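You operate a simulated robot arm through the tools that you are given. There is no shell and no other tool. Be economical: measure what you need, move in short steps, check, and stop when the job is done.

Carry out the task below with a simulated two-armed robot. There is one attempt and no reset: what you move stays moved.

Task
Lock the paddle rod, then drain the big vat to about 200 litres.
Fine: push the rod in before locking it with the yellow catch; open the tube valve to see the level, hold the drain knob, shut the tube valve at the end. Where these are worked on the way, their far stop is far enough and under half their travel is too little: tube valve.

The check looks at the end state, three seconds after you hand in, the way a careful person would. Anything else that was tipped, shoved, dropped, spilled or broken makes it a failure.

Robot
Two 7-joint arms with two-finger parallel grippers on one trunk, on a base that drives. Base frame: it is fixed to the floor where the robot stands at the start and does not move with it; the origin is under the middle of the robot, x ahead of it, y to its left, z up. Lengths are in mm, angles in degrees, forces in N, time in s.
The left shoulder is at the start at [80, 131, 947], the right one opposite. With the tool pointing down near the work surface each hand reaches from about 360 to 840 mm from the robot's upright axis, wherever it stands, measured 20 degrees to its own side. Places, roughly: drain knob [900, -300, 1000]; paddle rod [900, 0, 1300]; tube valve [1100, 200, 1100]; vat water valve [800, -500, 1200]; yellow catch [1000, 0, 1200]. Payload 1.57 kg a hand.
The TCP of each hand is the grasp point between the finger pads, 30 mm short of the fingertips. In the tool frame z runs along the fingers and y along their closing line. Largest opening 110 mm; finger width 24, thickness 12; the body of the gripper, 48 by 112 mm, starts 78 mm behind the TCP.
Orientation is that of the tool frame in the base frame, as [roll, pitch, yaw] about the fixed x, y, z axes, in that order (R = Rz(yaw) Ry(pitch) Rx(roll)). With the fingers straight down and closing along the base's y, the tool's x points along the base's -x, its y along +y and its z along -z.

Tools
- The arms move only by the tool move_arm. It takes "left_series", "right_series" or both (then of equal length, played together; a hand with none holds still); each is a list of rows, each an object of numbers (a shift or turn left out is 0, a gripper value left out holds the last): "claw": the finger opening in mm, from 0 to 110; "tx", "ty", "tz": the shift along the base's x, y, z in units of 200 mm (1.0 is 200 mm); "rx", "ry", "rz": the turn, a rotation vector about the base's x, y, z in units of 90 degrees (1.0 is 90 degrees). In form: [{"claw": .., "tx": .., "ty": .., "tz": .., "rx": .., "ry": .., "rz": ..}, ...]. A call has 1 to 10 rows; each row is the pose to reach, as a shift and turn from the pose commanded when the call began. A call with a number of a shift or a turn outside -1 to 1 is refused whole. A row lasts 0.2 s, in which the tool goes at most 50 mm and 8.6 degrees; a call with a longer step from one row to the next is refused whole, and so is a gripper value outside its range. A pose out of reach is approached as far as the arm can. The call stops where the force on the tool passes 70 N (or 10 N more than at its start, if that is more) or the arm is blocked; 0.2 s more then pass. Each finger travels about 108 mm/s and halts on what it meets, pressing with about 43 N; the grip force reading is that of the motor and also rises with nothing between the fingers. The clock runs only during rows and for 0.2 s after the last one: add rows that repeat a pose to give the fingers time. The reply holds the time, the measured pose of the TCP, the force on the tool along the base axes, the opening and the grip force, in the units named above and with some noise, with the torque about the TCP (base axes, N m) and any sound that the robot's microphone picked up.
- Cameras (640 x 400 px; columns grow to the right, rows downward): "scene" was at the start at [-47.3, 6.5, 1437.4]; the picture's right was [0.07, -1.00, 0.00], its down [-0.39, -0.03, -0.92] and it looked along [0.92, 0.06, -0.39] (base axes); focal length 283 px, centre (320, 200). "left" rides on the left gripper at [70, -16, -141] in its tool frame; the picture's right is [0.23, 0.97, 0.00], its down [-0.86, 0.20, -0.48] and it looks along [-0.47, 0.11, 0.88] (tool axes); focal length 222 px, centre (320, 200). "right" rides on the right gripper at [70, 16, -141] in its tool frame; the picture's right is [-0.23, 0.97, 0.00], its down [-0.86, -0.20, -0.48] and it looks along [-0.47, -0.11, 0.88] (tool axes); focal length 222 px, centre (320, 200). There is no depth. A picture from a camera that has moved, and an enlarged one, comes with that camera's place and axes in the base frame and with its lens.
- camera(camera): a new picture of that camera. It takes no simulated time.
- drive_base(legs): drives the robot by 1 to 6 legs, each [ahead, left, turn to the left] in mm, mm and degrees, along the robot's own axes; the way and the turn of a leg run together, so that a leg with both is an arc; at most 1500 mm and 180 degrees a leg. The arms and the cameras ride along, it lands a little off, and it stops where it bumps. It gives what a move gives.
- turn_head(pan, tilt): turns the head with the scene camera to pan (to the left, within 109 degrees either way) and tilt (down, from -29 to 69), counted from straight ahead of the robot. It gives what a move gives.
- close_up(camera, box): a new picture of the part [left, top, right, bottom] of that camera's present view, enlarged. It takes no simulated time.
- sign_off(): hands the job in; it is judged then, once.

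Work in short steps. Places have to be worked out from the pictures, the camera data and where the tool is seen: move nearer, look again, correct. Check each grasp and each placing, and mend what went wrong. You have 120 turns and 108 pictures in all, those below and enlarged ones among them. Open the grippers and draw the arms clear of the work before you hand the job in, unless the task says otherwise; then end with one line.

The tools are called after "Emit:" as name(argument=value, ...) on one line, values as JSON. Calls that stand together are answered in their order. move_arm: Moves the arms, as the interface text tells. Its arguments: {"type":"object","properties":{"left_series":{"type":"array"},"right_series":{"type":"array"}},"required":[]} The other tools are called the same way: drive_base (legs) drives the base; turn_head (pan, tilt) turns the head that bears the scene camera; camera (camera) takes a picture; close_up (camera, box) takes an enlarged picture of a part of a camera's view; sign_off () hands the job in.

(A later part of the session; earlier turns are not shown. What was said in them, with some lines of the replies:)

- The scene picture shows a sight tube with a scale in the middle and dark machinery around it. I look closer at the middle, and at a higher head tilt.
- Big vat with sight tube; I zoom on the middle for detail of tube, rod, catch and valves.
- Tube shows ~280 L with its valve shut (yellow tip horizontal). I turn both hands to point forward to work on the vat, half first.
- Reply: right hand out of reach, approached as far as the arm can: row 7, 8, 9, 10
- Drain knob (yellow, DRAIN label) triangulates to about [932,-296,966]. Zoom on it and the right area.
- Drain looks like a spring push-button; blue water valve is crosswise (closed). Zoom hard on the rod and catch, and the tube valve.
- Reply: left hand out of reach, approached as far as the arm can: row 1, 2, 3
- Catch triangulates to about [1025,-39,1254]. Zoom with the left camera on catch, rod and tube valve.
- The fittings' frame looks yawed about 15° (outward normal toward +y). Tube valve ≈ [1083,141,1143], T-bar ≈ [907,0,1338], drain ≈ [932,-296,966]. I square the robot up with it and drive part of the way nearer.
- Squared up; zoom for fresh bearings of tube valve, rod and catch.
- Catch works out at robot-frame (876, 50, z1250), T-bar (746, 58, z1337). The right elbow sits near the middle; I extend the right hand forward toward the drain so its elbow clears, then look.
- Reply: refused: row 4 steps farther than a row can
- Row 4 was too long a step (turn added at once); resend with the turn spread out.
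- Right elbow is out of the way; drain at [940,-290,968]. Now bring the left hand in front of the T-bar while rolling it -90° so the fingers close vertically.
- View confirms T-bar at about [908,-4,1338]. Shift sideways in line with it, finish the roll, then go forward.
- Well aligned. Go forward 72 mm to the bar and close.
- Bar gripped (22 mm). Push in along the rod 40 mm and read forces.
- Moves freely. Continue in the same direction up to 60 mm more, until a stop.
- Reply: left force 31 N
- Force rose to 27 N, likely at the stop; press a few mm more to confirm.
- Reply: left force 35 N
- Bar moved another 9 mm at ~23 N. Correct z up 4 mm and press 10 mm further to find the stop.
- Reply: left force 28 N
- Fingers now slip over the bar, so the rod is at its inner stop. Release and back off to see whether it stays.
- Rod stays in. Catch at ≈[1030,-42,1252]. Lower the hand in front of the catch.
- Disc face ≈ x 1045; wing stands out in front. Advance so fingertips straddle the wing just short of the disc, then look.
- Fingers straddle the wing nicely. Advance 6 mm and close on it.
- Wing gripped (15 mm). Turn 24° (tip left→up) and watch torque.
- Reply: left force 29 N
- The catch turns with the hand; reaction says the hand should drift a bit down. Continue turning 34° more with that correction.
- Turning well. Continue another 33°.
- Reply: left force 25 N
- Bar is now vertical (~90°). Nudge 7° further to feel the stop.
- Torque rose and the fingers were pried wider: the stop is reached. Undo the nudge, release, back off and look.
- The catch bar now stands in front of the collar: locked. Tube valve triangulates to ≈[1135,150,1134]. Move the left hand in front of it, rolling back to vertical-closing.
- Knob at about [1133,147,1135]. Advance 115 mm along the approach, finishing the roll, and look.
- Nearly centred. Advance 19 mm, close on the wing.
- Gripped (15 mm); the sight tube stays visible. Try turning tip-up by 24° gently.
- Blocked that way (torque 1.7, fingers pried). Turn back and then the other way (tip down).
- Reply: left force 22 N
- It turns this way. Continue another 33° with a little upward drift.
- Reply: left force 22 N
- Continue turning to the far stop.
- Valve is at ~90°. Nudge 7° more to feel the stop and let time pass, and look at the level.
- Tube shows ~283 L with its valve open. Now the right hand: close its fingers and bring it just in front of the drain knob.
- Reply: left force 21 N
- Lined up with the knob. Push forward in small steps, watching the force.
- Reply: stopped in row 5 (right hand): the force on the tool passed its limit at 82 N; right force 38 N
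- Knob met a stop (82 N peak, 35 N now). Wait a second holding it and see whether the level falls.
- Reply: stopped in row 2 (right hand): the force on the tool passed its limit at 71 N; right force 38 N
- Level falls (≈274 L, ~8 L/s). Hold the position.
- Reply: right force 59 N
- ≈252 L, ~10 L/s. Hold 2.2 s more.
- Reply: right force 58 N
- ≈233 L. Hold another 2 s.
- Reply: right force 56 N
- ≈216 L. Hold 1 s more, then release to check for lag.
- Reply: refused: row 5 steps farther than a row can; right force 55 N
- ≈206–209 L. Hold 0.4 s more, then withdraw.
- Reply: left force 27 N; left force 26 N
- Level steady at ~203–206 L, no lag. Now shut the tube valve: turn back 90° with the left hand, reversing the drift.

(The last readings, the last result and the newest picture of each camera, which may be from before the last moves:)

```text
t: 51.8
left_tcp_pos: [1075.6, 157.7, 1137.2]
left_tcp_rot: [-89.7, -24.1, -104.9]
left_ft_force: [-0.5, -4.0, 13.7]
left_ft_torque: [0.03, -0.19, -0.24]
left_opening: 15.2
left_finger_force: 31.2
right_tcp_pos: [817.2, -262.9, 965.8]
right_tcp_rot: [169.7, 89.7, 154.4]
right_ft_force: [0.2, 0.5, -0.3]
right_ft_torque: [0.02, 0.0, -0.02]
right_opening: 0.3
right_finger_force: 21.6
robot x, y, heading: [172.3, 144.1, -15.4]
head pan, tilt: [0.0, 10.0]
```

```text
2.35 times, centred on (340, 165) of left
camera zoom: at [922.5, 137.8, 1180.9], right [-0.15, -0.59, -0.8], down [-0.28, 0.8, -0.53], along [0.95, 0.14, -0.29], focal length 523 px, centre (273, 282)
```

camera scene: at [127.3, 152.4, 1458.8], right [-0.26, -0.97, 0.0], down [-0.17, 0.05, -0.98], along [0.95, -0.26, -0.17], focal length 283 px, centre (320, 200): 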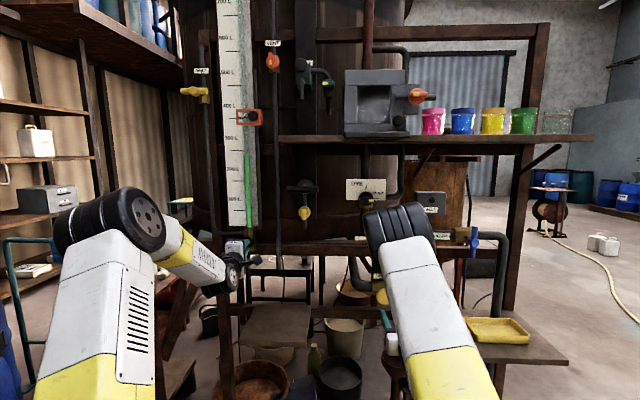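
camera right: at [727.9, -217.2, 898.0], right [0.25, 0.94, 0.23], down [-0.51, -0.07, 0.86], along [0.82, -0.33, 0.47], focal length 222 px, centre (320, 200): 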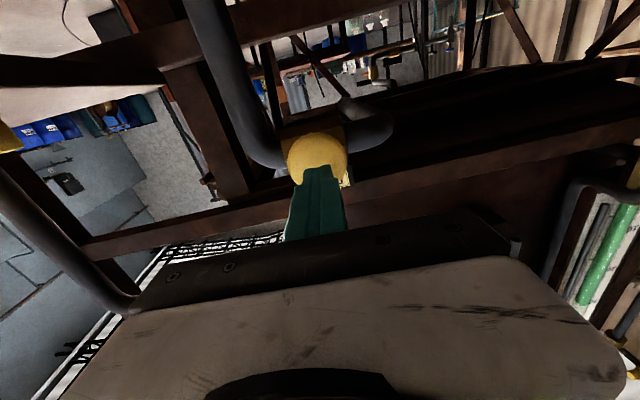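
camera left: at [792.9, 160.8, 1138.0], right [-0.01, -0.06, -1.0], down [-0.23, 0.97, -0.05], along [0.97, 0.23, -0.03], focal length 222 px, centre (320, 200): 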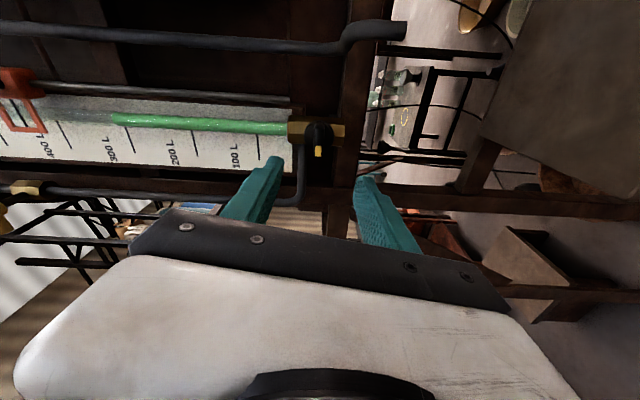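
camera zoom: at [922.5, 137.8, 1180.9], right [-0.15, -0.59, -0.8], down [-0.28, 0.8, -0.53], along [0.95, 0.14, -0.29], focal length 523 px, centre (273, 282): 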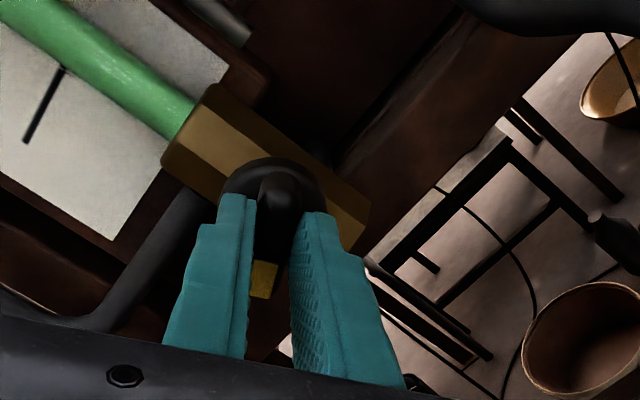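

Follows well; 24° remain. Turn 33° to press it onto the closed stop, then come back to square, release and withdraw.

Emit:
move_arm(left_series=[{"rx": 0.087, "ry": -0.023}, {"rx": 0.174, "ry": -0.047}, {"rx": 0.261, "ry": -0.07}, {"rx": 0.348, "ry": -0.093}, {"rx": 0.348, "ry": -0.093}])

Emit:
move_arm(left_series=[{"rx": -0.08, "ry": 0.021}, {"rx": -0.08, "ry": 0.021, "claw": 35}, {"rx": -0.08, "ry": 0.021, "claw": 50}, {"rx": -0.08, "ry": 0.021, "tx": -0.2, "ty": 0.053}, {"rx": -0.08, "ry": 0.021, "tx": -0.4, "ty": 0.107}, {"rx": -0.08, "ry": 0.021, "tx": -0.6, "ty": 0.16}, {"rx": -0.08, "ry": 0.021, "tx": -0.8, "ty": 0.213}], right_series=[{"tx": -0.1}, {"tx": -0.2, "ty": 0.053}, {"tx": -0.3, "ty": 0.08}, {"tx": -0.3, "ty": 0.08}, {"tx": -0.3, "ty": 0.08}, {"tx": -0.3, "ty": 0.08, "claw": 60}, {"tx": -0.3, "ty": 0.08, "claw": 60}])

Emit:
camera(camera="left")

Emit:
camera(camera="scene")

Emit:
close_up(camera="scene", box=[220, 140, 340, 250])

```text
t: 53.0
left_tcp_pos: [1075.3, 157.4, 1136.1]
left_tcp_rot: [-90.0, 8.2, -105.0]
left_ft_force: [-18.4, -1.5, 2.6]
left_ft_torque: [-0.98, 0.08, 0.39]
left_opening: 17.9
left_finger_force: 32.4
right_tcp_pos: [817.8, -261.5, 965.6]
right_tcp_rot: [169.4, 89.8, 154.2]
right_ft_force: [-0.2, 0.4, 0.7]
right_ft_torque: [0.01, -0.01, 0.01]
right_opening: 0.0
right_finger_force: 21.2
robot x, y, heading: [170.3, 140.4, -15.1]
head pan, tilt: [0.0, 10.0]
```

```text
t: 54.6
left_tcp_pos: [917.7, 201.3, 1133.7]
left_tcp_rot: [-89.9, 0.6, -104.9]
left_ft_force: [0.3, -0.4, 0.4]
left_ft_torque: [-0.02, -0.01, -0.02]
left_opening: 50.2
left_finger_force: 0.0
right_tcp_pos: [757.6, -245.3, 963.4]
right_tcp_rot: [174.8, 89.7, 159.6]
right_ft_force: [0.8, -0.7, 0.3]
right_ft_torque: [0.01, -0.04, -0.02]
right_opening: 59.8
right_finger_force: 0.0
robot x, y, heading: [173.6, 140.0, -15.3]
head pan, tilt: [0.0, 10.0]
```

```text
40 pictures are left
camera left: at [761.6, 168.9, 1150.5], right [-0.05, -0.21, -0.98], down [-0.24, 0.95, -0.19], along [0.97, 0.22, -0.1], focal length 222 px, centre (320, 200)
```

left: 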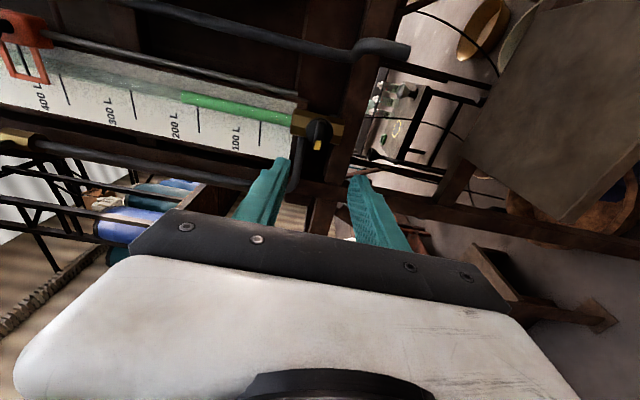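

```text
39 pictures are left
camera scene: at [127.1, 152.8, 1458.9], right [-0.26, -0.96, 0.0], down [-0.17, 0.05, -0.98], along [0.95, -0.26, -0.17], focal length 283 px, centre (320, 200)
```

scene: 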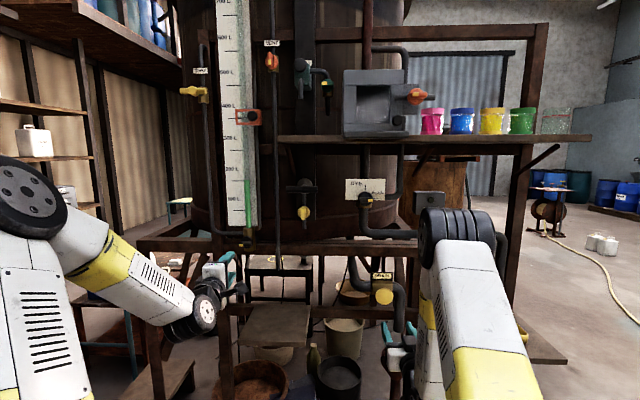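

```text
3.64 times, centred on (280, 195) of scene
camera zoom: at [127.1, 152.8, 1458.9], right [-0.26, -0.96, 0.0], down [-0.17, 0.05, -0.98], along [0.95, -0.26, -0.17], focal length 1030 px, centre (466, 218)
```

zoom: 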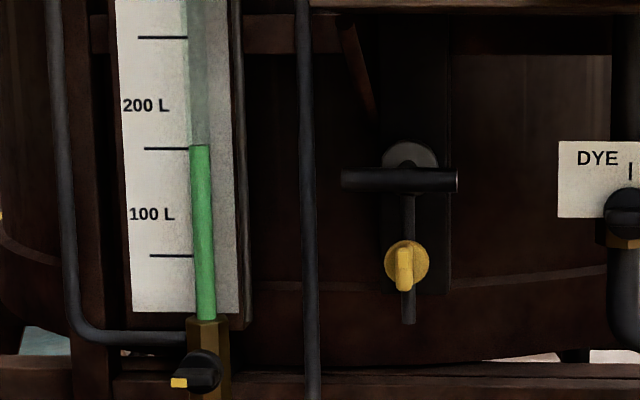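

Tube valve shut (pointer left), rod in and catch bar upright, level ~203 L. Back the base away to be clear and check the rest.

Emit:
drive_base(legs=[[-250, 0, 0]])

Emit:
camera(camera="scene")

Emit:
close_up(camera="scene", box=[240, 150, 340, 250])

```text
t: 56.4
left_tcp_pos: [676.7, 264.0, 1135.7]
left_tcp_rot: [-89.8, 0.7, -105.2]
left_ft_force: [0.1, 1.2, -0.3]
left_ft_torque: [0.01, -0.02, -0.01]
left_opening: 50.2
left_finger_force: 0.1
right_tcp_pos: [514.8, -181.8, 963.6]
right_tcp_rot: [174.1, 89.7, 158.5]
right_ft_force: [0.9, -0.1, 0.2]
right_ft_torque: [-0.01, 0.03, 0.04]
right_opening: 60.2
right_finger_force: 0.0
robot x, y, heading: [-66.2, 206.9, -15.4]
head pan, tilt: [0.0, 10.0]
```

```text
37 pictures are left
camera scene: at [-113.8, 219.4, 1458.8], right [-0.27, -0.96, 0.0], down [-0.17, 0.05, -0.98], along [0.95, -0.26, -0.17], focal length 283 px, centre (320, 200)
```

scene: 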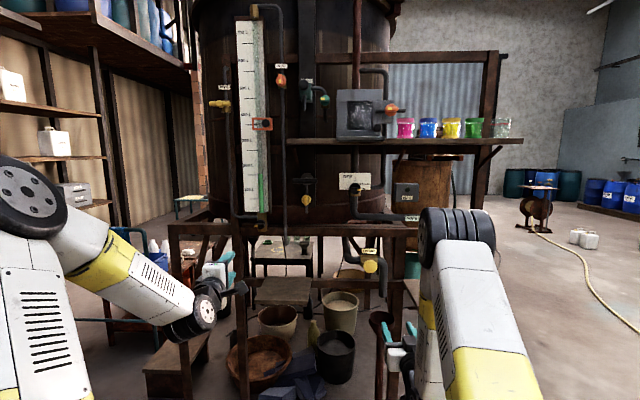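

```text
4.00 times, centred on (290, 200) of scene
camera zoom: at [-113.8, 219.4, 1458.8], right [-0.27, -0.96, 0.0], down [-0.17, 0.05, -0.98], along [0.95, -0.26, -0.17], focal length 1134 px, centre (440, 200)
```

zoom: 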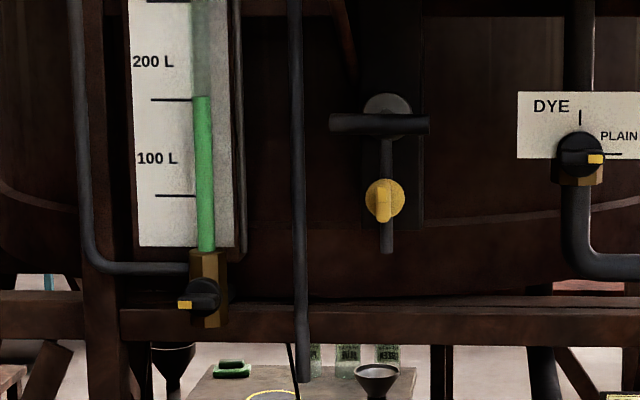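

Everything stands as wanted and the arms are clear, so I hand in.

Emit:
sign_off()

```text
The job is handed in.
```

The paddle rod is pushed in and locked with the yellow catch. The vat is drained to about 203–206 L, the drain knob is released and the tube valve is shut.
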